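You operate a simulated robot arm through the tools that you are given. There is no shell and no other tool.

You are at the controls of a simulated robot arm. One attempt, no reset.

Task
Give the small green roll 3 turns of film and stand it in cup 3.
Fine: knob at 6; stop it with the red button when the display shows 3; then film lever and power off.

Only the result counts: the job must be done as asked and must still hold three seconds after the hand-in. Knocking over, shifting, dropping, spilling or breaking anything else fails it.

Robot
A 6-joint arm with a two-finger gripper, fixed in place. Base frame: the origin is at the foot of the arm, x ahead of it, y to its left, z up. Readings come in cm, rad, newtons and seconds.
Its first joint turns from -2.897 to 2.897 rad. Payload 3.43 kg.
The tool frame sits at the grasp point between the pads (the TCP): z along the fingers, y along the line on which they close. The tips reach 2 cm beyond it. The gripper opens to 19 cm. The gripper's body begins 24.8 cm behind the TCP.
Orientation is told as [roll, pitch, yaw] about the base's x, y, z axes, in that order, counted from this pose: with the fingers straight down and closing along the base's y, the tool's x points along the base's -x, its y along +y and its z along -z.

Tools
- The arm moves only by the tool play_rows. Its argument "commands" is a list that holds one entry, the list of rows, each a list of 7 numbers: the turn, a rotation vector about the base's x, y, z in rad, then the shift along the base's x, y, z in cm, then the gripper command, from -1 (fully open) to 1 (shut), values between in proportion. In form: [[[wx, wy, wz, tx, ty, tz, fingers], ...]]. A call has 1 to 20 rows; each row shifts and turns the commanded pose from where the row before left it. A row lasts 0.2 s, in which the tool goes at most 5 cm and 0.15 rad; a call with a longer step from one row to the next is refused whole, and so is a gripper value outside its range. A pose out of reach is approached as far as the arm can. The call stops where the force on the tool passes 60 N (or 10 N more than at its start, if that is more) or the arm is blocked; 0.2 s more then pass. Each finger travels about 4.5 cm/s and halts on what it meets, pressing with about 32 N; the grip force reading is that of the motor and also rises with nothing between the fingers. The clock runs only during rows and for 0.2 s after the last one: add rows that do not move to give the fingers time. The reply holds the time, the measured pose of the TCP, the force on the tool along the base axes, the opening and the grip force, in the units named above and with some noise, with the torque about the TCP (base axes, N m) and any sound that the robot's microphone picked up, and new pictures: "views" is both (left out), scene, wrist or none.
- Cameras (640 x 400 px; columns grow to the right, rows downward): "scene" is fixed at [5.08, 50, 153.5]; the picture's right is [-0.11, -0.99, 0.00], its down [-0.50, 0.05, -0.87] and it looks along [0.86, -0.09, -0.50] (base axes); focal length 344 px, centre (320, 200). "wrist" rides on the gripper at [7, -0.8, -28.8] in the tool frame; the picture's right is [0.12, 0.99, 0.00], its down [-0.96, 0.12, -0.25] and it looks along [-0.25, 0.03, 0.97] (tool axes); focal length 261 px, centre (320, 200). There is no depth. A picture from a camera that has moved, and an enlarged one, comes with that camera's place and axes in the base frame and with its lens.
- move_column(by): slides the trunk up (or, below 0, down) by that many cm; the arm rides with it, the base frame stays. It gives what a move gives, with no picture.
- zoom(camera, box): a new picture of the part [left, top, right, bottom] of that camera's present view, enlarged. The clock stands still meanwhile.
- close_job(): hands the job in; it is judged then, once.

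Places have to be worked out from the pictures, the camera data and where the tool is seen. Open the gripper and draw the arm clear of the work before you hand the job in, unless the task says otherwise.

The tools are called after "Emit:" by a JSON object that holds its "method" and its "body". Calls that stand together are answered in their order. play_rows: Moves the arm, as the interface text tells. Its arguments: {"type":"object","properties":{"commands":{"type":"array"},"views":{"type":"string","enum":["both","scene","wrist","none"]}},"required":["commands"]} The other tools are called the same way: move_column (by) slides the trunk up or down; zoom (camera, box) takes an enlarged picture of a part of a camera's view; close_job () hands the job in.

At the start:

```text
time: 0.0
position: [53.43, 24.95, 132.91]
tcp_rot: [-0.001, 0.001, -0.001]
force: [0.2, 0.9, -0.2]
moment: [0.02, 0.03, -0.01]
opening: 19.0
finger_force: 0.2
trunk travel left (down, up): [-17.5, 6.5]
```

scene: 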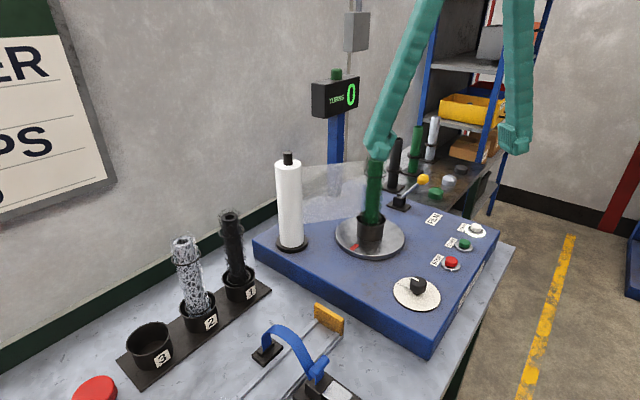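
wrist: 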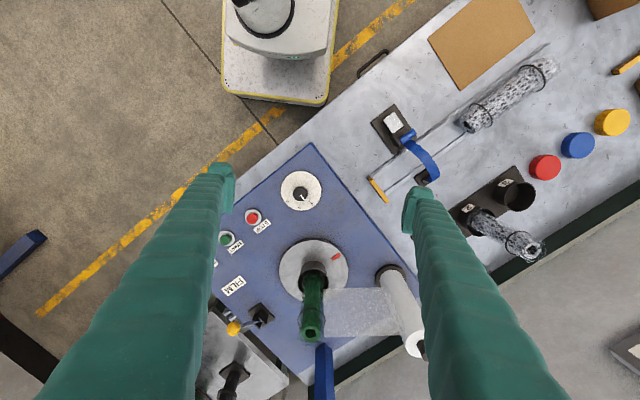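

I start by looking closely at the machine and the surroundings in both cameras before moving anything.

Emit:
{"method": "zoom", "body": {"camera": "scene", "box": [240, 120, 520, 360]}}

Emit:
{"method": "zoom", "body": {"camera": "scene", "box": [380, 160, 510, 310]}}

Emit:
{"method": "zoom", "body": {"camera": "wrist", "box": [180, 130, 460, 400]}}

Emit:
{"method": "zoom", "body": {"camera": "scene", "box": [60, 190, 360, 400]}}

Emit:
{"method": "zoom", "body": {"camera": "wrist", "box": [350, 0, 640, 300]}}

```text
1.67 times, centred on (380, 240) of scene
camera zoom: at [5.08, 50.0, 153.5], right [-0.11, -0.99, 0.0], down [-0.5, 0.05, -0.87], along [0.86, -0.09, -0.5], focal length 573 px, centre (220, 133)
```

zoom: 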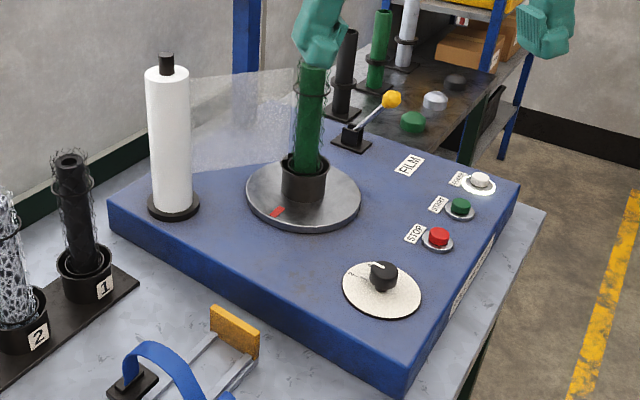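

```text
2.67 times, centred on (445, 235) of scene
camera zoom: at [5.08, 50.0, 153.5], right [-0.11, -0.99, 0.0], down [-0.5, 0.05, -0.87], along [0.86, -0.09, -0.5], focal length 917 px, centre (-13, 107)
```

zoom: 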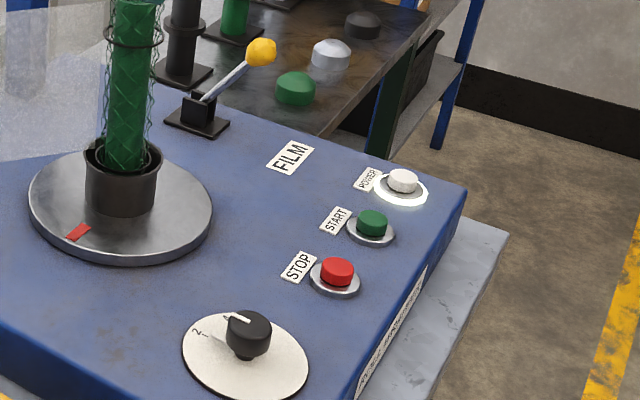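

```text
1.48 times, centred on (320, 265) of wrist
camera zoom: at [46.29, 24.18, 161.7], right [-0.12, 0.99, 0.0], down [0.96, 0.12, 0.25], along [0.25, 0.03, -0.97], focal length 386 px, centre (320, 104)
```

zoom: 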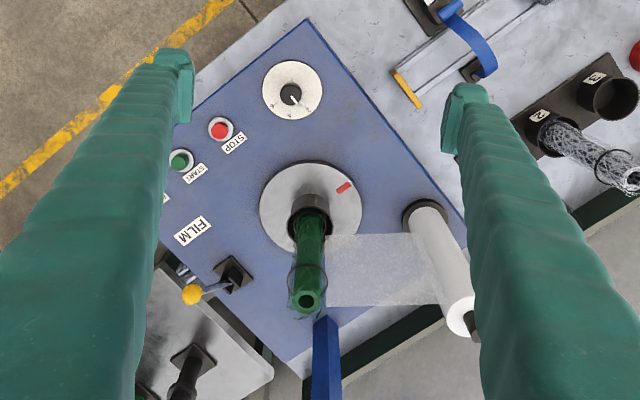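

```text
1.90 times, centred on (210, 295) of scene
camera zoom: at [5.08, 50.0, 153.5], right [-0.11, -0.99, 0.0], down [-0.5, 0.05, -0.87], along [0.86, -0.09, -0.5], focal length 655 px, centre (530, 19)
```

zoom: 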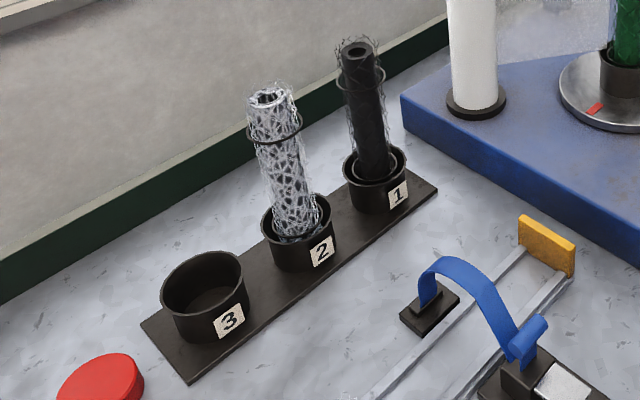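

```text
1.33 times, centred on (495, 150) of wrist
camera zoom: at [46.29, 24.18, 161.7], right [-0.12, 0.99, 0.0], down [0.96, 0.12, 0.25], along [0.25, 0.03, -0.97], focal length 348 px, centre (87, 267)
```

zoom: 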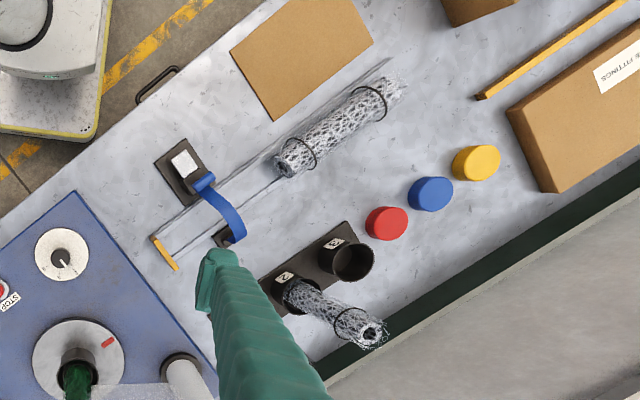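

The machine top is at about z≈93 with the knob near (62, 21), stop near (70, 8.5), start near (77, 2), power near (83, -5), turntable near (83, 27) and cup 3 near (56, 79). I zoom further on the side table, knob dial, lever and display.

Emit:
{"method": "zoom", "body": {"camera": "scene", "box": [370, 100, 500, 220]}}

Emit:
{"method": "zoom", "body": {"camera": "scene", "box": [380, 265, 450, 320]}}

Emit:
{"method": "zoom", "body": {"camera": "wrist", "box": [270, 160, 330, 220]}}

Emit:
{"method": "zoom", "body": {"camera": "scene", "box": [300, 60, 370, 130]}}

Emit:
{"method": "zoom", "body": {"camera": "wrist", "box": [180, 230, 340, 400]}}

Emit:
{"method": "zoom", "body": {"camera": "scene", "box": [0, 10, 110, 220]}}

```text
3.33 times, centred on (435, 160) of scene
camera zoom: at [5.08, 50.0, 153.5], right [-0.11, -0.99, 0.0], down [-0.5, 0.05, -0.87], along [0.86, -0.09, -0.5], focal length 1147 px, centre (-63, 333)
```

zoom: 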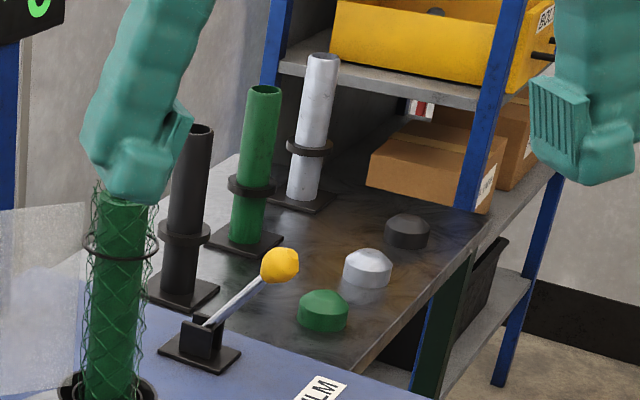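

```text
7.27 times, centred on (415, 292) of scene
camera zoom: at [5.08, 50.0, 153.5], right [-0.11, -0.99, 0.0], down [-0.5, 0.05, -0.87], along [0.86, -0.09, -0.5], focal length 2502 px, centre (-371, -473)
```

zoom: 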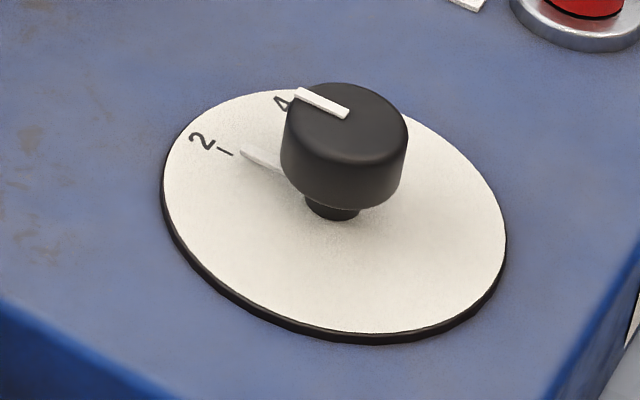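

```text
6.67 times, centred on (300, 190) of wrist
camera zoom: at [46.29, 24.18, 161.7], right [-0.12, 0.99, 0.0], down [0.96, 0.12, 0.25], along [0.25, 0.03, -0.97], focal length 1738 px, centre (453, 267)
```

zoom: 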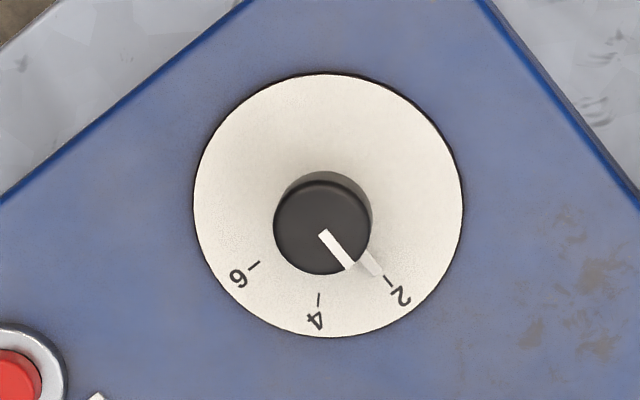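

```text
5.71 times, centred on (335, 95) of scene
camera zoom: at [5.08, 50.0, 153.5], right [-0.11, -0.99, 0.0], down [-0.5, 0.05, -0.87], along [0.86, -0.09, -0.5], focal length 1966 px, centre (234, 800)
```

zoom: 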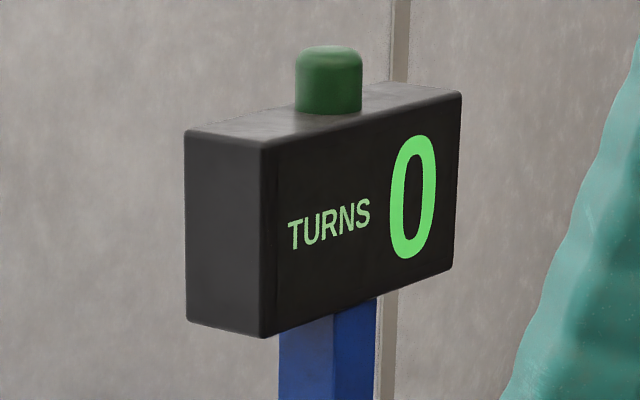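

```text
2.35 times, centred on (260, 315) of wrist
camera zoom: at [46.29, 24.18, 161.7], right [-0.12, 0.99, 0.0], down [0.96, 0.12, 0.25], along [0.25, 0.03, -0.97], focal length 613 px, centre (461, -71)
```

zoom: 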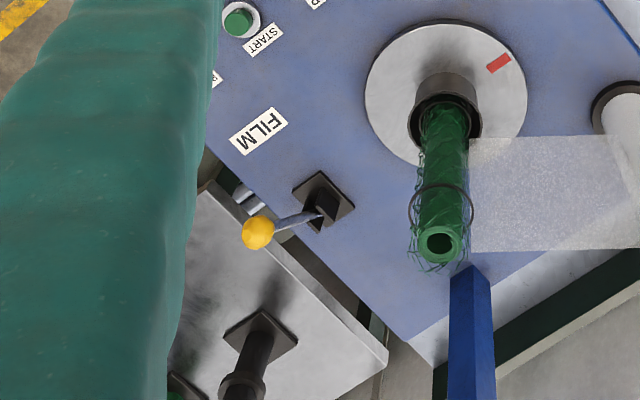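

```text
1.90 times, centred on (55, 115) of scene
camera zoom: at [5.08, 50.0, 153.5], right [-0.11, -0.99, 0.0], down [-0.5, 0.05, -0.87], along [0.86, -0.09, -0.5], focal length 655 px, centre (825, 362)
```

zoom: 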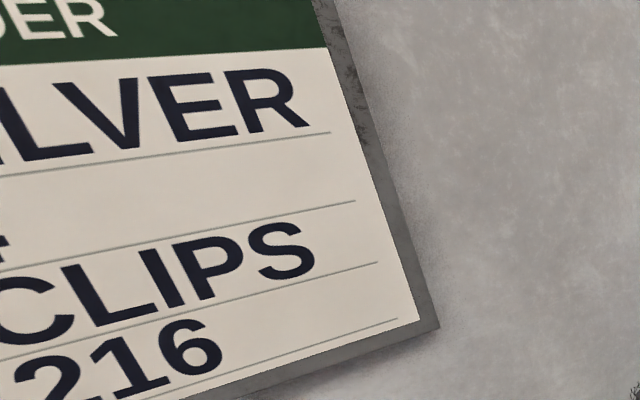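

The green roll sits on the turntable, the display reads 0, and the dial pointer is at 2 (about +45° in the base frame), with 6 at about -45°. I turn the tool +45° and come in above the knob with the fingers part closed.

Emit:
{"method": "play_rows", "body": {"commands": [[[0, 0, 0.131, 1.4, -0.67, -4.1, 0.1], [0, 0, 0.131, 1.4, -0.67, -4.1, 0.1], [0, 0, 0.131, 1.4, -0.67, -4.1, 0.1], [0, 0, 0.131, 1.4, -0.67, -4.1, 0.1], [0, 0, 0.131, 1.4, -0.67, -4.1, 0.1], [0, 0, 0.131, 1.37, -0.67, -4.1, 0.1], [0, 0, 0, 0, 0, 0, 0.1], [0, 0, 0, 0, 0, 0, 0.1]]], "views": "both"}}

```text
time: 1.8
position: [61.64, 20.77, 108.45]
tcp_rot: [-0.001, 0.001, 0.787]
force: [-0.3, -0.1, -0.6]
moment: [-0.01, 0.01, -0.05]
opening: 8.53
finger_force: 0.1
trunk travel left (down, up): [-17.5, 6.5]
camera wrist: at [57.27, 15.29, 137.09], right [-0.79, 0.62, 0.0], down [0.6, 0.76, 0.25], along [0.15, 0.19, -0.97], focal length 261 px, centre (320, 200)
```

scene: 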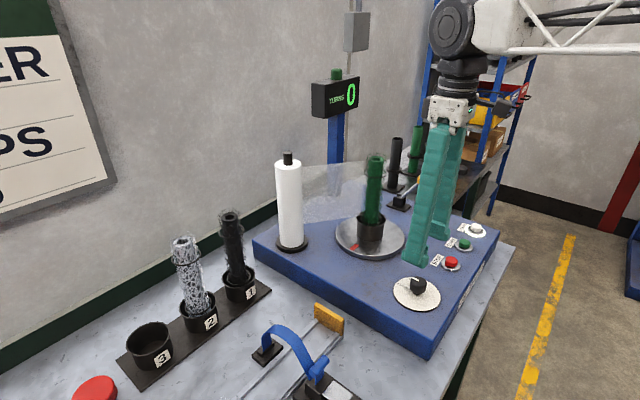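
wrist: 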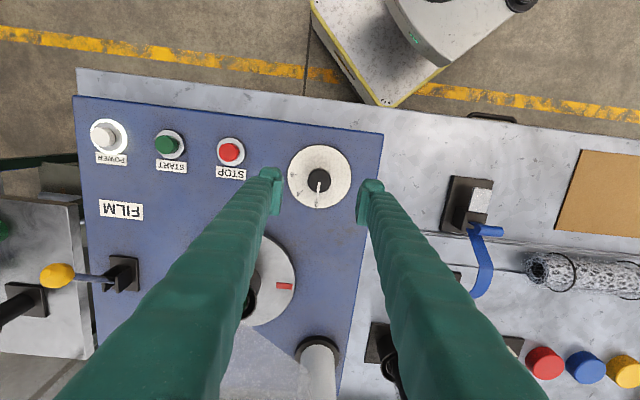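

The tool is centred over the knob area; I zoom to check the alignment of the knob with the tool axis.

Emit:
{"method": "zoom", "body": {"camera": "wrist", "box": [270, 130, 370, 230]}}

Emit:
{"method": "zoom", "body": {"camera": "wrist", "box": [20, 90, 260, 330]}}

Emit:
{"method": "zoom", "body": {"camera": "scene", "box": [320, 140, 440, 270]}}

```text
4.00 times, centred on (320, 180) of wrist
camera zoom: at [57.27, 15.29, 137.09], right [-0.79, 0.62, 0.0], down [0.6, 0.76, 0.25], along [0.15, 0.19, -0.97], focal length 1043 px, centre (320, 280)
```

zoom: 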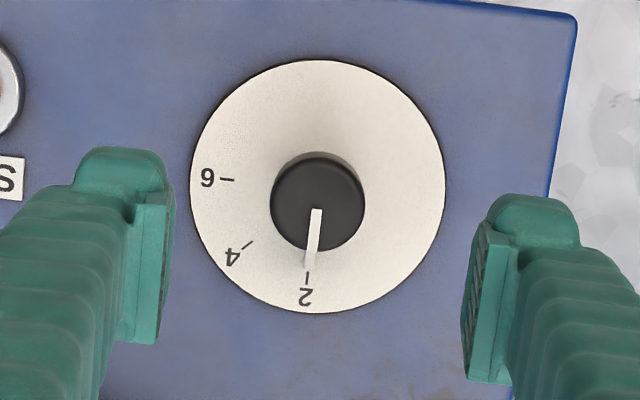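

```text
1.67 times, centred on (140, 210) of wrist
camera zoom: at [57.27, 15.29, 137.09], right [-0.79, 0.62, 0.0], down [0.6, 0.76, 0.25], along [0.15, 0.19, -0.97], focal length 434 px, centre (620, 183)
```

zoom: 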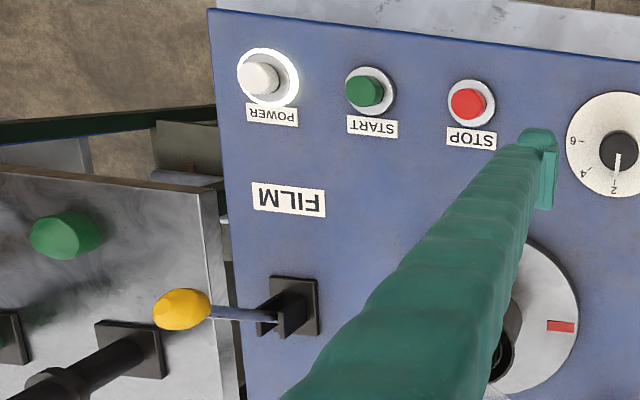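

```text
3.08 times, centred on (380, 205) of scene
camera zoom: at [5.08, 50.0, 153.5], right [-0.11, -0.99, 0.0], down [-0.5, 0.05, -0.87], along [0.86, -0.09, -0.5], focal length 1058 px, centre (135, 185)
```

zoom: 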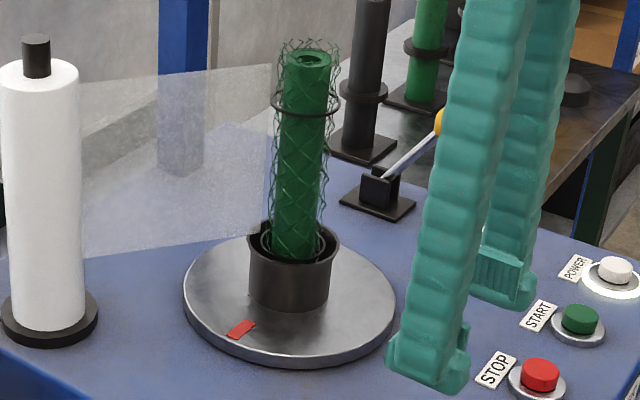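

The knob lies right on the tool axis, so I go straight down to about z=96.3 and close on it.

Emit:
{"method": "play_rows", "body": {"commands": [[[0, 0, 0, 0, 0, -4, 0.1], [0, 0, 0, 0, 0, -4, 0.1], [0, 0, 0, 0, 0, -3, 0.1], [0, 0, 0, 0, 0, -1, 0.1], [0, 0, 0, 0, 0, 0, 1], [0, 0, 0, 0, 0, 0, 1], [0, 0, 0, 0, 0, 0, 1], [0, 0, 0, 0, 0, 0, 1], [0, 0, 0, 0, 0, 0, 1]]], "views": "both"}}

```text
time: 3.8
position: [61.72, 20.77, 96.35]
tcp_rot: [-0.001, -0.002, 0.785]
force: [6.2, -5.0, -1.8]
moment: [-0.05, -0.05, -0.01]
opening: 3.65
finger_force: 44.9
trunk travel left (down, up): [-17.5, 6.5]
camera wrist: at [57.39, 15.32, 125.07], right [-0.79, 0.62, 0.0], down [0.6, 0.76, 0.25], along [0.15, 0.19, -0.97], focal length 261 px, centre (320, 200)
```

scene: 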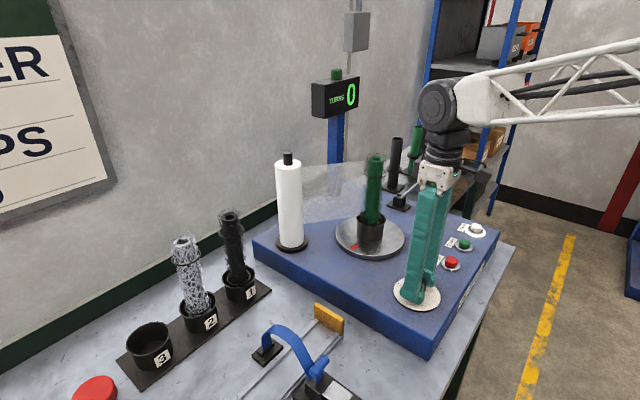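
wrist: 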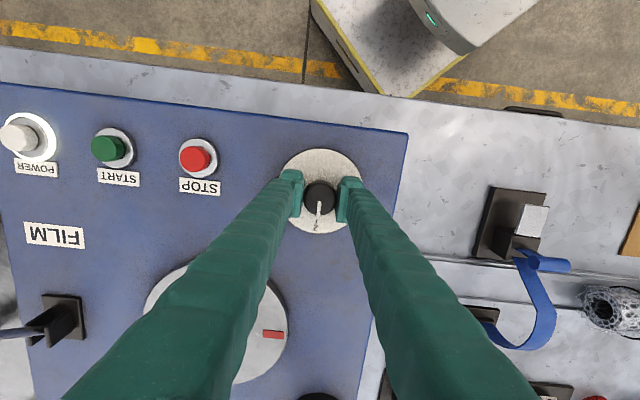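

The knob is held (opening 3.65 cm) with a small sideways bias. I ease the bias and turn it clockwise about half way, then check.

Emit:
{"method": "play_rows", "body": {"commands": [[[0, 0, 0, 0.12, -0.1, 0, 1], [0, 0, -0.12, 0, 0, 0, 1], [0, 0, -0.12, 0, 0, 0, 1], [0, 0, -0.12, 0, 0, 0, 1], [0, 0, -0.12, 0, 0, 0, 1], [0, 0, -0.12, 0, 0, 0, 1], [0, 0, -0.12, 0, 0, 0, 1], [0, 0, -0.0654, 0, 0, 0, 1], [0, 0, 0, 0, 0, 0, 1]]], "views": "wrist"}}

```text
time: 5.8
position: [61.73, 20.84, 96.36]
tcp_rot: [0.001, 0.0, 0.0]
force: [-13.1, 4.2, -0.5]
moment: [0.04, 0.21, 0.03]
opening: 3.63
finger_force: 45.3
trunk travel left (down, up): [-17.5, 6.5]
camera wrist: at [54.72, 20.11, 125.07], right [-0.12, 0.99, 0.0], down [0.96, 0.12, 0.25], along [0.25, 0.03, -0.97], focal length 261 px, centre (320, 200)
```

wrist: 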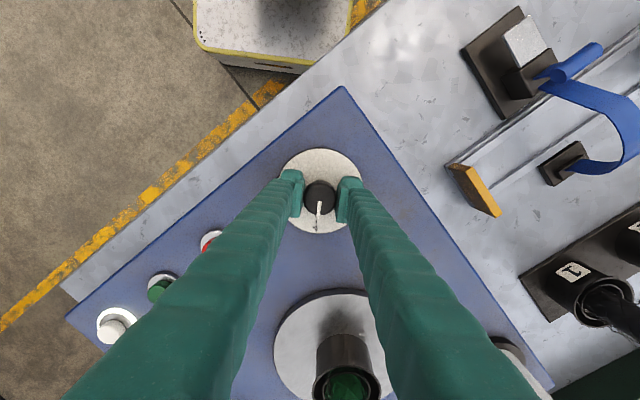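

The knob turned along with the tool by 45°. I ease the x force slightly and turn the second 45°.

Emit:
{"method": "play_rows", "body": {"commands": [[[0, 0, 0, -0.12, 0.04, 0, 1], [0, 0, -0.12, 0, 0, 0, 1], [0, 0, -0.12, 0, 0, 0, 1], [0, 0, -0.12, 0, 0, 0, 1], [0, 0, -0.12, 0, 0, 0, 1], [0, 0, -0.12, 0, 0, 0, 1], [0, 0, -0.12, 0, 0, 0, 1], [0, 0, -0.0654, 0, 0, 0, 1], [0, 0, 0, 0, 0, 0, 1]]], "views": "wrist"}}

Emit:
{"method": "zoom", "body": {"camera": "wrist", "box": [270, 140, 370, 250]}}

```text
time: 7.8
position: [61.84, 20.98, 96.42]
tcp_rot: [0.0, 0.0, -0.785]
force: [13.6, 14.6, 8.5]
moment: [0.1, -0.15, 0.06]
opening: 3.62
finger_force: 44.9
trunk travel left (down, up): [-17.5, 6.5]
camera wrist: at [56.17, 25.38, 125.07], right [0.62, 0.79, 0.0], down [0.76, -0.6, 0.25], along [0.2, -0.15, -0.97], focal length 261 px, centre (320, 200)
```

wrist: 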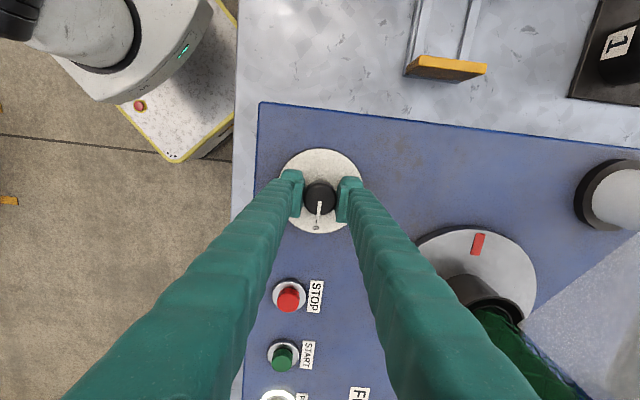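

```text
3.64 times, centred on (320, 195) of wrist
camera zoom: at [56.17, 25.38, 125.07], right [0.62, 0.79, 0.0], down [0.76, -0.6, 0.25], along [0.2, -0.15, -0.97], focal length 948 px, centre (320, 218)
```

zoom: 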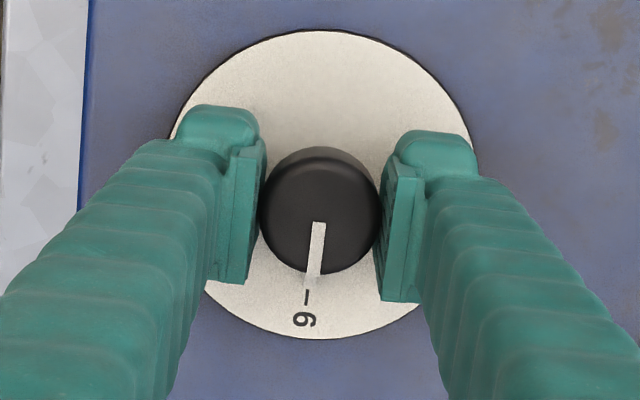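

The pointer is at 6. I relieve the side force, open the fingers and lift off, then check the dial again.

Emit:
{"method": "play_rows", "body": {"commands": [[[0, 0, 0, 0.15, 0.15, 0, 1], [0, 0, 0, 0, 0, 0, 1], [0, 0, 0, 0, 0, 0, 0.3], [0, 0, 0, 0, 0, 0, 0.3], [0, 0, 0, 0, 0, 0, 0.3], [0, 0, 0, 0, 0, 3, 0.3], [0, 0, 0, 0, 0, 4, 0.3], [0, 0, 0, 0, 0, 4, 0.3], [0, 0, 0, 0, 0, 0, 0.3]]], "views": "both"}}

Emit:
{"method": "zoom", "body": {"camera": "wrist", "box": [260, 120, 380, 240]}}

Emit:
{"method": "zoom", "body": {"camera": "scene", "box": [300, 60, 370, 130]}}

```text
time: 9.8
position: [61.84, 21.04, 107.49]
tcp_rot: [0.0, -0.001, -0.785]
force: [-0.4, -0.2, 1.0]
moment: [-0.01, 0.0, 0.0]
opening: 6.63
finger_force: 0.1
trunk travel left (down, up): [-17.5, 6.5]
camera wrist: at [56.22, 25.48, 136.12], right [0.62, 0.79, 0.0], down [0.76, -0.6, 0.25], along [0.19, -0.15, -0.97], focal length 261 px, centre (320, 200)
```

scene: 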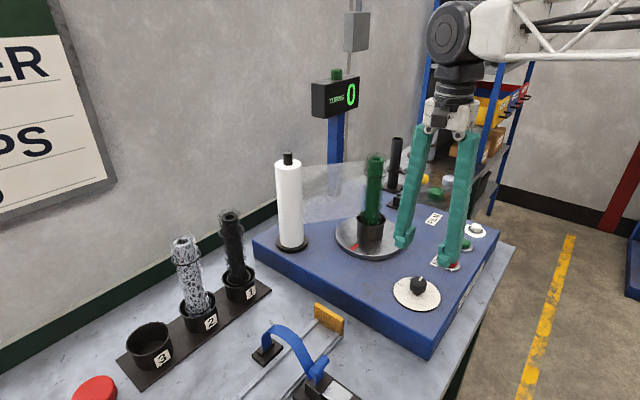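
wrist: 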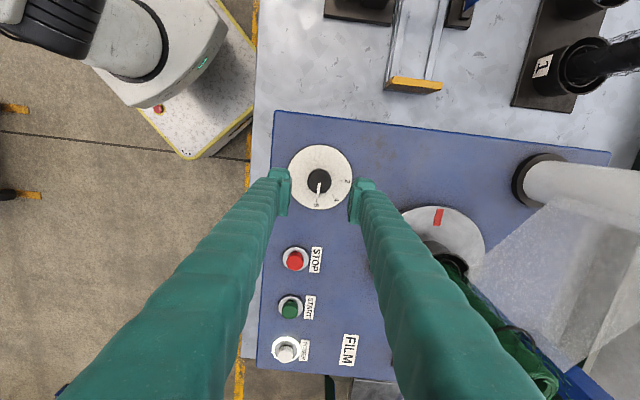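

```text
3.33 times, centred on (320, 180) of wrist
camera zoom: at [56.22, 25.48, 136.12], right [0.62, 0.79, 0.0], down [0.76, -0.6, 0.25], along [0.19, -0.15, -0.97], focal length 869 px, centre (320, 267)
```

zoom: 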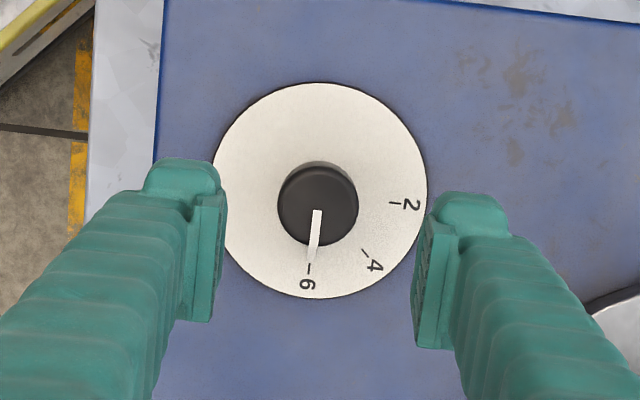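

```text
5.71 times, centred on (335, 95) of scene
camera zoom: at [5.08, 50.0, 153.5], right [-0.11, -0.99, 0.0], down [-0.5, 0.05, -0.87], along [0.86, -0.09, -0.5], focal length 1966 px, centre (234, 800)
```

zoom: 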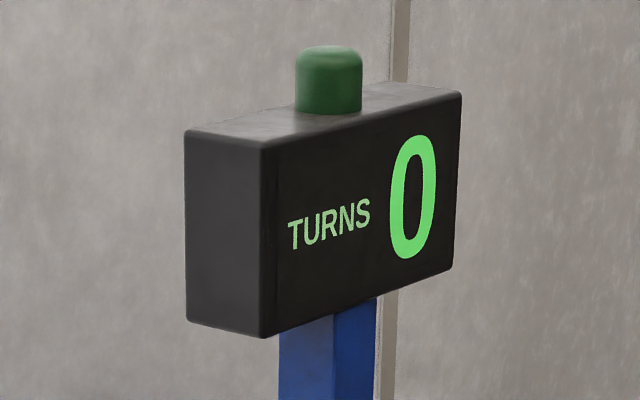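

The knob stayed at 6. I zoom on the buttons to fix their places more exactly.

Emit:
{"method": "zoom", "body": {"camera": "wrist", "box": [250, 230, 370, 380]}}

Emit:
{"method": "zoom", "body": {"camera": "scene", "box": [425, 210, 505, 280]}}

```text
2.67 times, centred on (310, 305) of wrist
camera zoom: at [56.22, 25.48, 136.12], right [0.62, 0.79, 0.0], down [0.76, -0.6, 0.25], along [0.19, -0.15, -0.97], focal length 695 px, centre (347, -80)
```

zoom: 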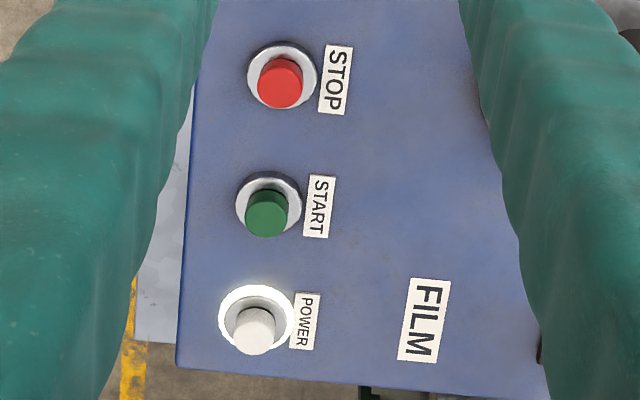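

```text
5.71 times, centred on (465, 245) of scene
camera zoom: at [5.08, 50.0, 153.5], right [-0.11, -0.99, 0.0], down [-0.5, 0.05, -0.87], along [0.86, -0.09, -0.5], focal length 1966 px, centre (-509, -57)
```

zoom: 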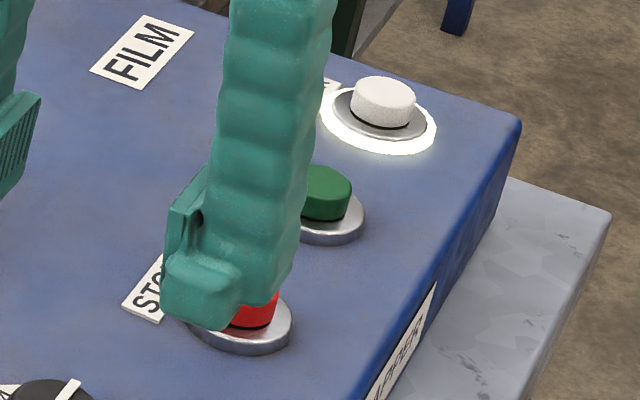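

Buttons work out at about stop (70.75, 8.5), start (77.65, 1.4), power (84.55, -5.4), caps topping out near z=95.5. I close the fingers and go over the start button, staying a few cm above it.

Emit:
{"method": "play_rows", "body": {"commands": [[[0, 0, 0, 2.635, -3.273, 0, 1], [0, 0, 0, 2.635, -3.273, 0, 1], [0, 0, 0, 2.635, -3.273, 0, 1], [0, 0, 0, 2.635, -3.273, 0, 1], [0, 0, 0, 2.635, -3.273, 0, 1], [0, 0, 0, 2.635, -3.273, 0, 1], [0, 0, 0, 0, 0, -3.5, 1], [0, 0, 0, 0, 0, -3.0, 1], [0, 0, 0, 0, 0, 0, 1]]], "views": "both"}}

Emit:
{"method": "zoom", "body": {"camera": "wrist", "box": [250, 120, 390, 260]}}

Emit:
{"method": "zoom", "body": {"camera": "scene", "box": [425, 210, 505, 280]}}

```text
time: 11.8
position: [77.58, 1.4, 100.95]
tcp_rot: [-0.001, 0.002, -0.785]
force: [0.5, 0.0, 0.1]
moment: [-0.01, 0.01, -0.01]
opening: 0.0
finger_force: 31.7
trunk travel left (down, up): [-17.5, 6.5]
camera wrist: at [72.08, 5.78, 129.66], right [0.62, 0.79, 0.0], down [0.76, -0.6, 0.25], along [0.19, -0.15, -0.97], focal length 261 px, centre (320, 200)
```

scene: 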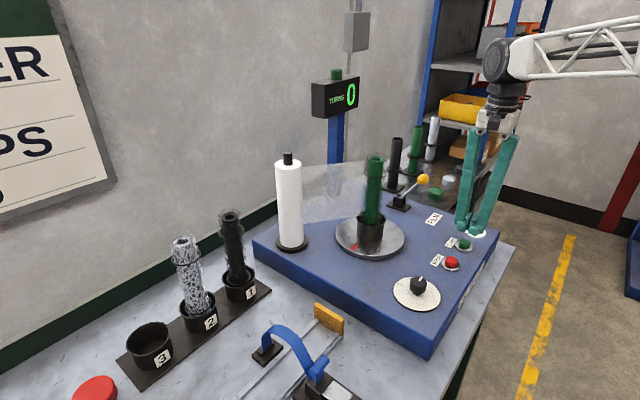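
wrist: 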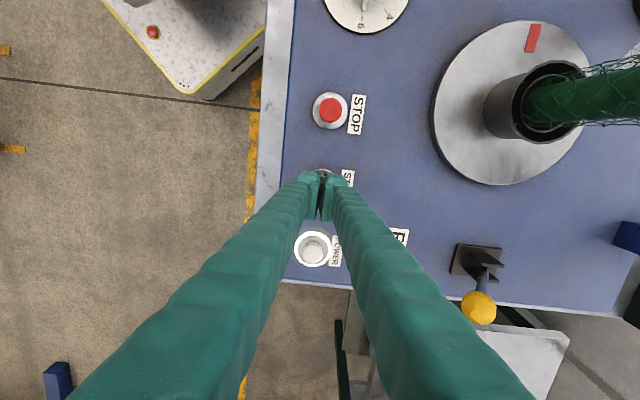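

```text
2.86 times, centred on (320, 190) of wrist
camera zoom: at [72.08, 5.78, 129.66], right [0.62, 0.79, 0.0], down [0.76, -0.6, 0.25], along [0.19, -0.15, -0.97], focal length 745 px, centre (320, 229)
```

zoom: 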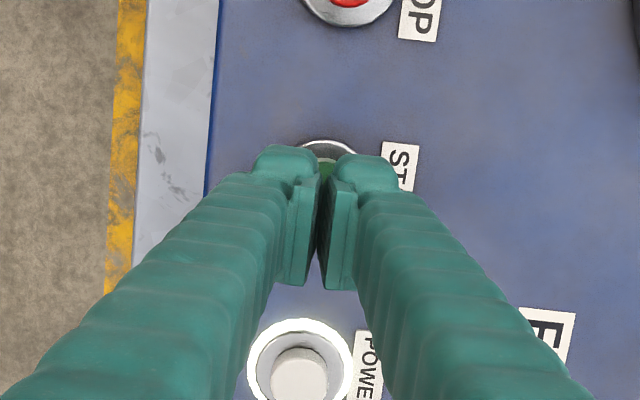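

```text
5.71 times, centred on (465, 245) of scene
camera zoom: at [5.08, 50.0, 153.5], right [-0.11, -0.99, 0.0], down [-0.5, 0.05, -0.87], along [0.86, -0.09, -0.5], focal length 1966 px, centre (-509, -57)
```

zoom: 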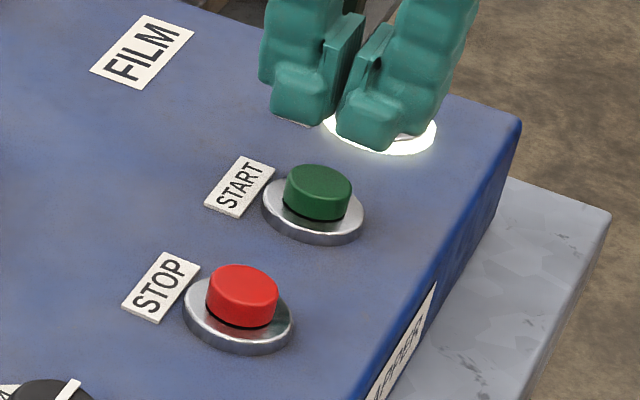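

The start button sits under the tips (between stop at (70.7, 8.4) and power at (84.6, -5.4)). I lower toward it in stages to find contact.

Emit:
{"method": "play_rows", "body": {"commands": [[[0, 0, 0, 0.05, 0.1, -2.5, 1], [0, 0, 0, 0, 0, -0.5, 1], [0, 0, 0, 0, 0, -0.4, 1]]], "views": "scene"}}

Emit:
{"method": "zoom", "body": {"camera": "scene", "box": [425, 210, 505, 280]}}

```text
time: 12.6
position: [77.68, 1.53, 97.66]
tcp_rot: [0.0, -0.001, -0.786]
force: [0.0, -0.4, -0.3]
moment: [0.02, -0.01, -0.02]
opening: 0.0
finger_force: 32.1
trunk travel left (down, up): [-17.5, 6.5]
```

scene: 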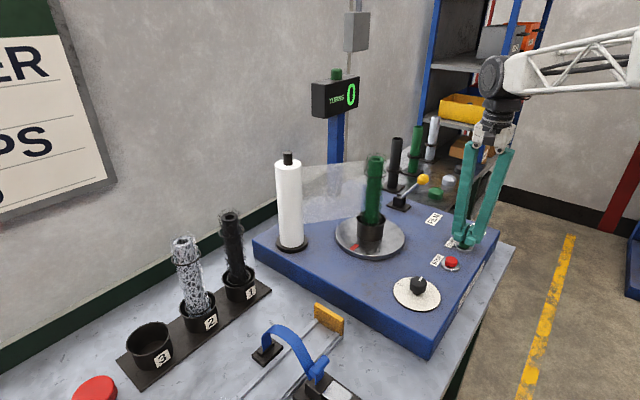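

```text
5.71 times, centred on (465, 245) of scene
camera zoom: at [5.08, 50.0, 153.5], right [-0.11, -0.99, 0.0], down [-0.5, 0.05, -0.87], along [0.86, -0.09, -0.5], focal length 1966 px, centre (-509, -57)
```

zoom: 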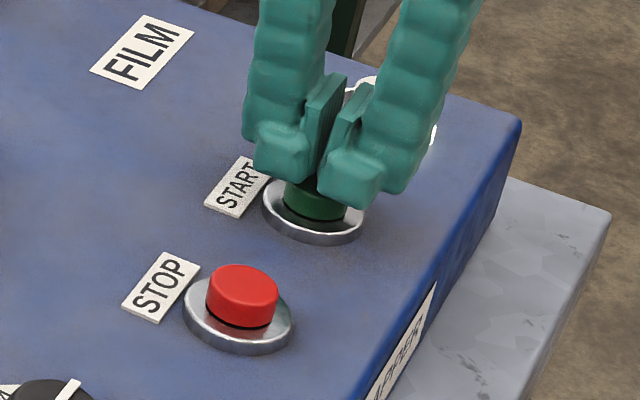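

The tips are just above the green cap with no force yet. I press in small steps and watch display, force and sound.

Emit:
{"method": "play_rows", "body": {"commands": [[[0, 0, 0, 0, 0, -0.35, 1], [0, 0, 0, 0, 0, -0.25, 1]]], "views": "scene"}}

```text
time: 13.2
position: [77.78, 1.61, 96.85]
tcp_rot: [0.002, 0.001, -0.785]
force: [-0.6, -0.1, 2.6]
moment: [0.0, 0.05, 0.02]
opening: 0.57
finger_force: 34.1
trunk travel left (down, up): [-17.5, 6.5]
```

scene: 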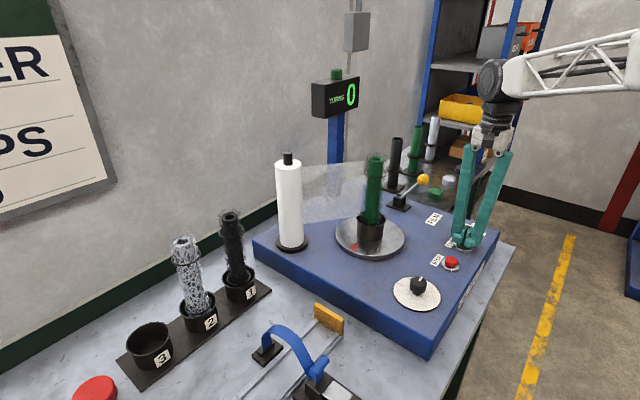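

The fingers spread slightly (0.57 cm) on contact with the cap; I zoom in to see what is happening before pressing on.

Emit:
{"method": "zoom", "body": {"camera": "scene", "box": [440, 220, 500, 270]}}

Emit:
{"method": "zoom", "body": {"camera": "wrist", "box": [250, 120, 390, 260]}}

Emit:
{"method": "zoom", "body": {"camera": "scene", "box": [320, 140, 440, 270]}}

```text
8.00 times, centred on (470, 245) of scene
camera zoom: at [5.08, 50.0, 153.5], right [-0.11, -0.99, 0.0], down [-0.5, 0.05, -0.87], along [0.86, -0.09, -0.5], focal length 2752 px, centre (-880, -160)
```

zoom: 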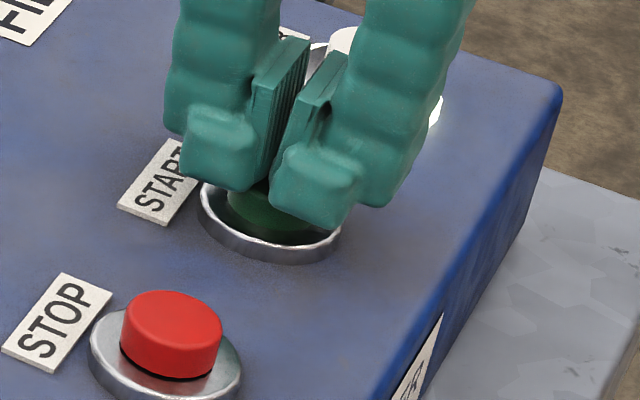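

```text
2.86 times, centred on (320, 190) of wrist
camera zoom: at [72.12, 6.04, 125.63], right [0.62, 0.79, 0.0], down [0.76, -0.6, 0.25], along [0.19, -0.15, -0.97], focal length 745 px, centre (320, 229)
```

zoom: 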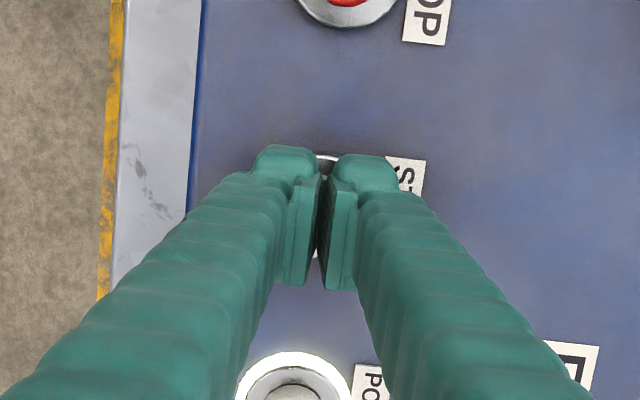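

```text
3.08 times, centred on (380, 205) of scene
camera zoom: at [5.08, 50.0, 153.5], right [-0.11, -0.99, 0.0], down [-0.5, 0.05, -0.87], along [0.86, -0.09, -0.5], focal length 1058 px, centre (135, 185)
```

zoom: 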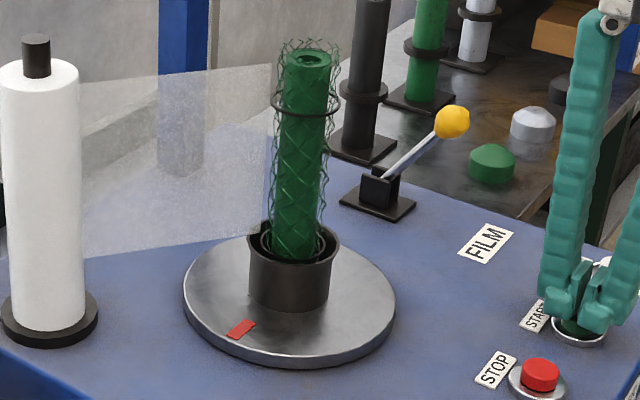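

The cap is being pushed down softly (2.6 N). I press a bit further.

Emit:
{"method": "play_rows", "body": {"commands": [[[0, 0, 0, 0, 0, -0.3, 1], [0, 0, 0, 0, 0, 0, 1]]], "views": "scene"}}

Emit:
{"method": "zoom", "body": {"camera": "scene", "box": [320, 140, 440, 270]}}

```text
time: 13.8
position: [77.7, 1.51, 96.56]
tcp_rot: [0.002, 0.001, -0.785]
force: [2.1, 0.7, 5.3]
moment: [0.0, -0.02, 0.0]
opening: 0.58
finger_force: 34.4
trunk travel left (down, up): [-17.5, 6.5]
heard: click
```

scene: 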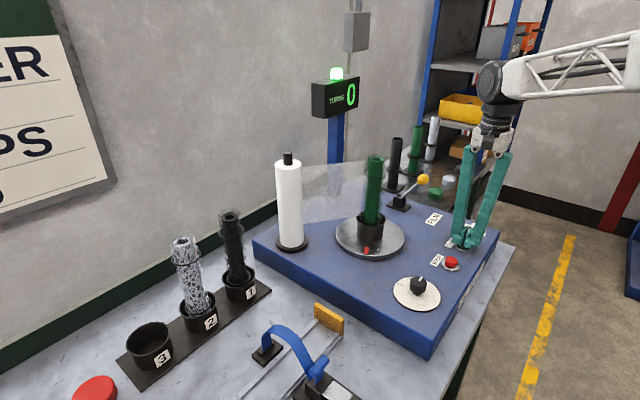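

```text
3.08 times, centred on (380, 205) of scene
camera zoom: at [5.08, 50.0, 153.5], right [-0.11, -0.99, 0.0], down [-0.5, 0.05, -0.87], along [0.86, -0.09, -0.5], focal length 1058 px, centre (135, 185)
```

zoom: 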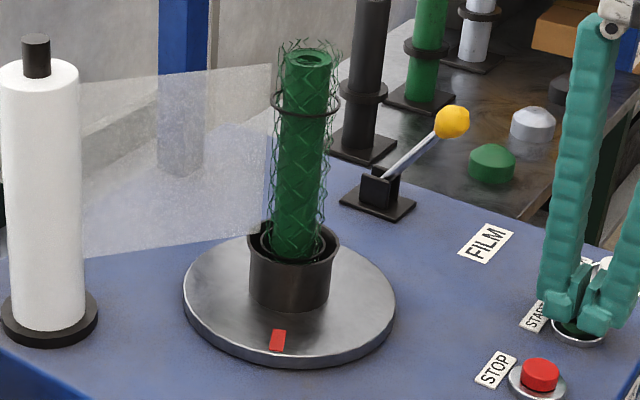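

Click heard, the lamp lit and the table is turning (roughly 4 s per turn). I lift off and go hover over the stop button.

Emit:
{"method": "play_rows", "body": {"commands": [[[0, 0, 0, 0, 0, 3.5, 1], [0, 0, 0, -3.48, 3.46, 0, 1], [0, 0, 0, -3.48, 3.46, 0, 1], [0, 0, 0, 0, 0, -2.0, 1]]], "views": "scene"}}

Emit:
{"method": "zoom", "body": {"camera": "scene", "box": [300, 60, 500, 280]}}

Emit:
{"method": "zoom", "body": {"camera": "scene", "box": [420, 220, 480, 280]}}

```text
time: 14.8
position: [70.74, 8.63, 98.13]
tcp_rot: [-0.001, -0.001, -0.785]
force: [0.1, 0.5, 0.1]
moment: [0.03, -0.04, 0.01]
opening: 0.0
finger_force: 34.1
trunk travel left (down, up): [-17.5, 6.5]
```

scene: 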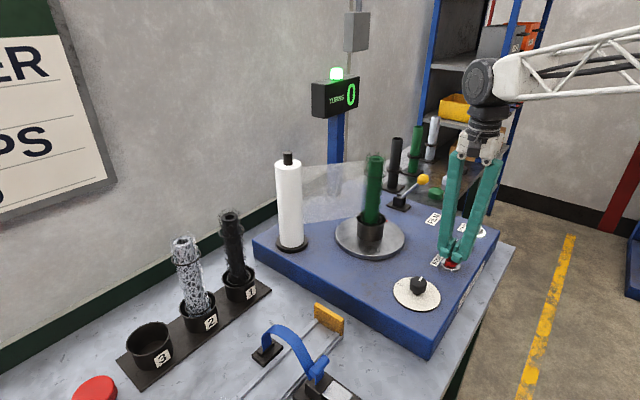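

```text
1.82 times, centred on (400, 170) of scene
camera zoom: at [5.08, 50.0, 153.5], right [-0.11, -0.99, 0.0], down [-0.5, 0.05, -0.87], along [0.86, -0.09, -0.5], focal length 625 px, centre (174, 254)
```

zoom: 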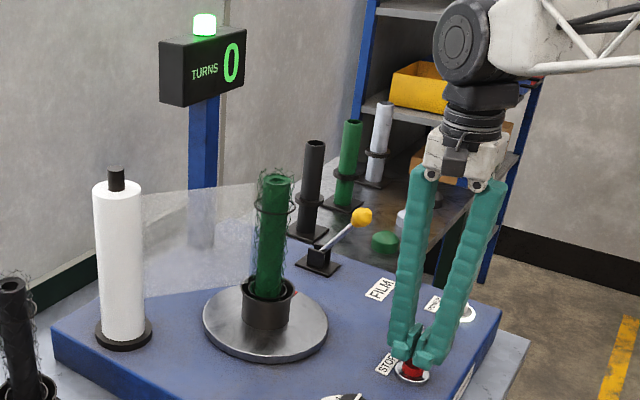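

```text
6.67 times, centred on (450, 250) of scene
camera zoom: at [5.08, 50.0, 153.5], right [-0.11, -0.99, 0.0], down [-0.5, 0.05, -0.87], along [0.86, -0.09, -0.5], focal length 2293 px, centre (-547, -133)
```

zoom: 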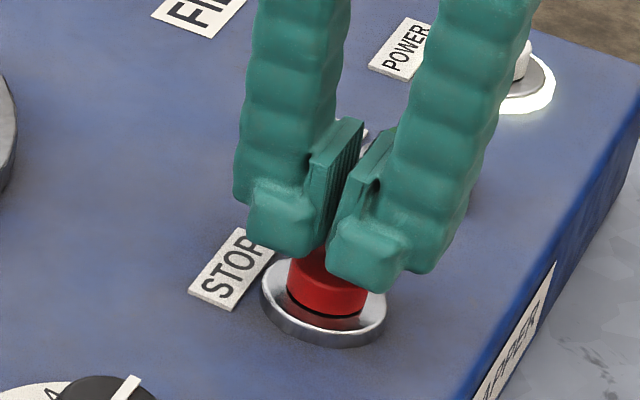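

Hovering about 0.6 cm over the red cap; display still 0. I wait in steps and watch the display.

Emit:
{"method": "play_rows", "body": {"commands": [[[0, 0, 0, 0, -0.1, -0.2, 1], [0, 0, 0, 0, 0, 0, 1], [0, 0, 0, 0, 0, 0, 1], [0, 0, 0, 0, 0, 0, 1]]], "views": "scene"}}

Emit:
{"method": "zoom", "body": {"camera": "scene", "box": [300, 60, 500, 280]}}

```text
time: 15.8
position: [70.83, 8.43, 97.92]
tcp_rot: [0.0, 0.001, -0.787]
force: [-0.2, -0.9, 1.0]
moment: [0.01, -0.03, 0.01]
opening: 0.0
finger_force: 34.2
trunk travel left (down, up): [-17.5, 6.5]
```

scene: 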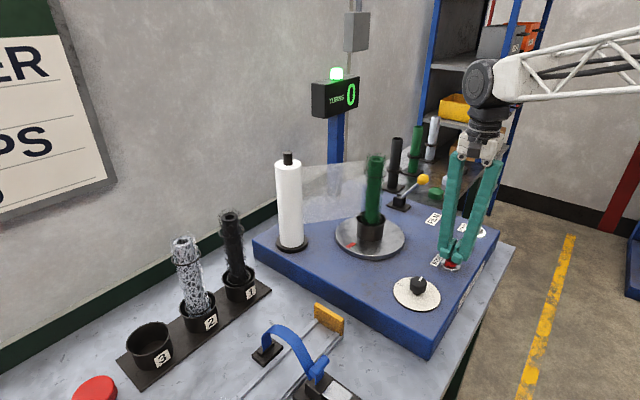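

```text
1.82 times, centred on (400, 170) of scene
camera zoom: at [5.08, 50.0, 153.5], right [-0.11, -0.99, 0.0], down [-0.5, 0.05, -0.87], along [0.86, -0.09, -0.5], focal length 625 px, centre (174, 254)
```

zoom: 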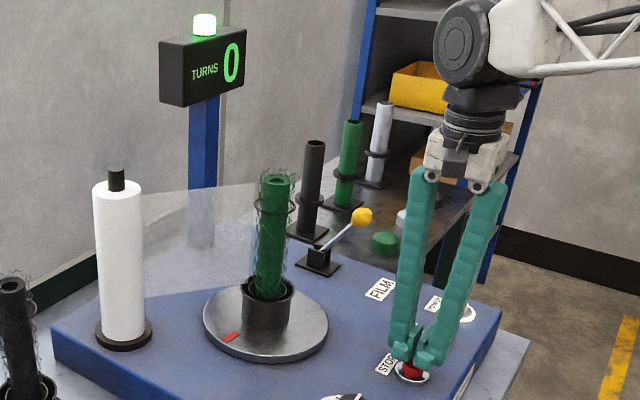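

The mark has almost completed one turn after about 2.3 s, so each turn takes about 2.3 s. I wait on and check the display around 1 and 2 turns.

Emit:
{"method": "play_rows", "body": {"commands": [[[0, 0, 0, 0, 0, 0, 1], [0, 0, 0, 0, 0, 0, 1], [0, 0, 0, 0, 0, 0, 1]]], "views": "scene"}}

Emit:
{"method": "zoom", "body": {"camera": "scene", "box": [300, 60, 500, 280]}}

```text
time: 16.6
position: [71.06, 8.48, 98.01]
tcp_rot: [-0.001, 0.0, -0.787]
force: [-0.3, -0.7, -0.4]
moment: [-0.01, -0.01, -0.01]
opening: 0.0
finger_force: 34.7
trunk travel left (down, up): [-17.5, 6.5]
```

scene: 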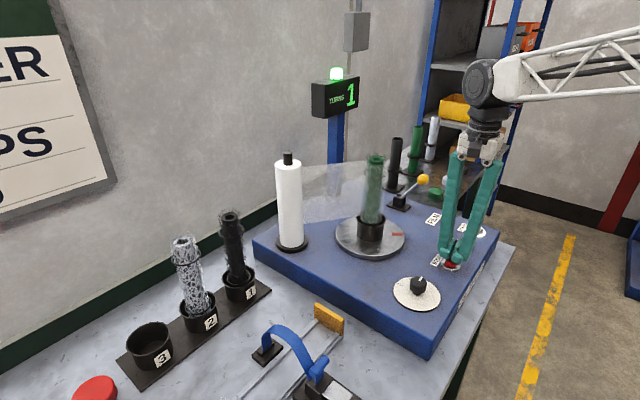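

```text
1.82 times, centred on (400, 170) of scene
camera zoom: at [5.08, 50.0, 153.5], right [-0.11, -0.99, 0.0], down [-0.5, 0.05, -0.87], along [0.86, -0.09, -0.5], focal length 625 px, centre (174, 254)
```

zoom: 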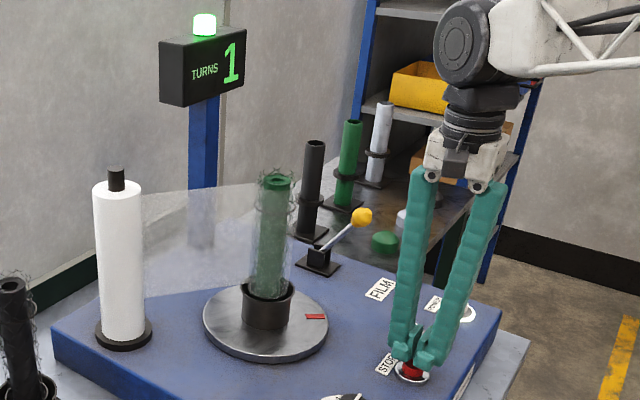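

Display shows 1, mark about 1.4 turns, now about 2 s per turn. Turn 3 is expected near t=19.7; I wait to about 18.6 and check.

Emit:
{"method": "play_rows", "body": {"commands": [[[0, 0, 0, 0, 0, 0, 1], [0, 0, 0, 0, 0, 0, 1], [0, 0, 0, 0, 0, 0, 1], [0, 0, 0, 0, 0, 0, 1], [0, 0, 0, 0, 0, 0, 1], [0, 0, 0, 0, 0, 0, 1], [0, 0, 0, 0, 0, 0, 1], [0, 0, 0, 0, 0, 0, 1], [0, 0, 0, 0, 0, 0, 1]]], "views": "scene"}}

Emit:
{"method": "zoom", "body": {"camera": "scene", "box": [300, 60, 500, 280]}}

```text
time: 18.6
position: [70.74, 8.45, 97.94]
tcp_rot: [-0.001, 0.001, -0.785]
force: [-0.7, 0.4, 0.7]
moment: [0.0, 0.02, 0.01]
opening: 0.01
finger_force: 34.2
trunk travel left (down, up): [-17.5, 6.5]
```

scene: 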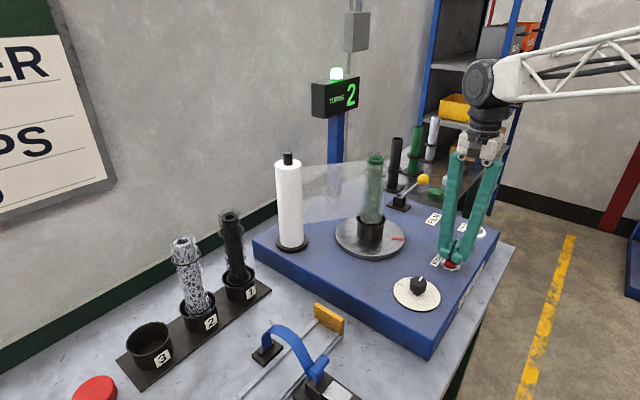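

```text
1.82 times, centred on (400, 170) of scene
camera zoom: at [5.08, 50.0, 153.5], right [-0.11, -0.99, 0.0], down [-0.5, 0.05, -0.87], along [0.86, -0.09, -0.5], focal length 625 px, centre (174, 254)
```

zoom: 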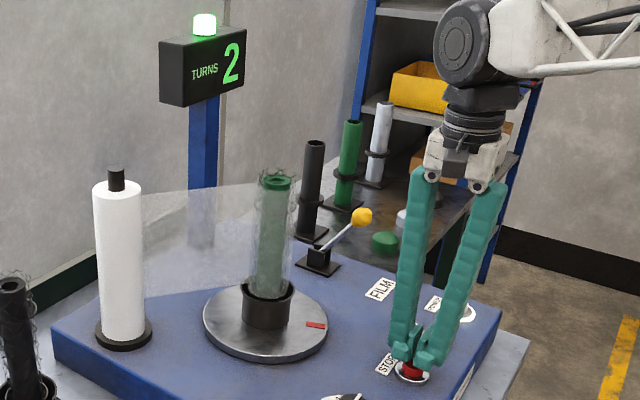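

Display 2 with about 2.4 turns done at t=18.6, 2.06 s per turn. Turn 3 should complete near t=19.9; I wait until 20.0.

Emit:
{"method": "play_rows", "body": {"commands": [[[0, 0, 0, 0, 0, 0, 1], [0, 0, 0, 0, 0, 0, 1], [0, 0, 0, 0, 0, 0, 1], [0, 0, 0, 0, 0, 0, 1], [0, 0, 0, 0, 0, 0, 1], [0, 0, 0, 0, 0, 0, 1]]], "views": "scene"}}

Emit:
{"method": "zoom", "body": {"camera": "scene", "box": [300, 60, 500, 280]}}

```text
time: 20.0
position: [70.8, 8.43, 97.97]
tcp_rot: [0.0, 0.001, -0.784]
force: [-0.3, -0.9, 0.4]
moment: [0.02, 0.0, 0.03]
opening: 0.05
finger_force: 34.5
trunk travel left (down, up): [-17.5, 6.5]
```

scene: 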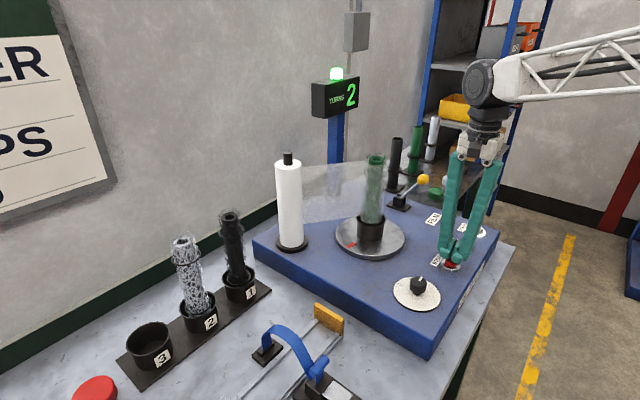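

```text
1.82 times, centred on (400, 170) of scene
camera zoom: at [5.08, 50.0, 153.5], right [-0.11, -0.99, 0.0], down [-0.5, 0.05, -0.87], along [0.86, -0.09, -0.5], focal length 625 px, centre (174, 254)
```

zoom: 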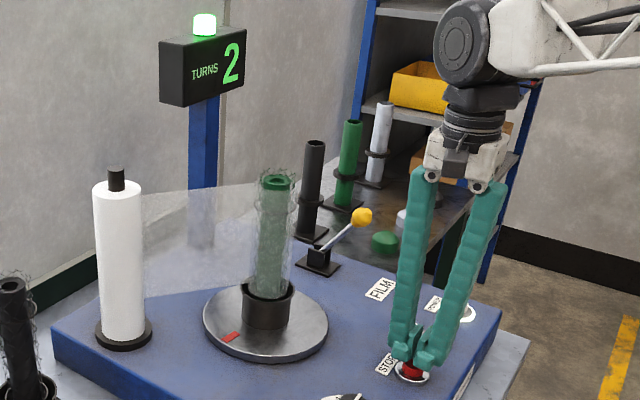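

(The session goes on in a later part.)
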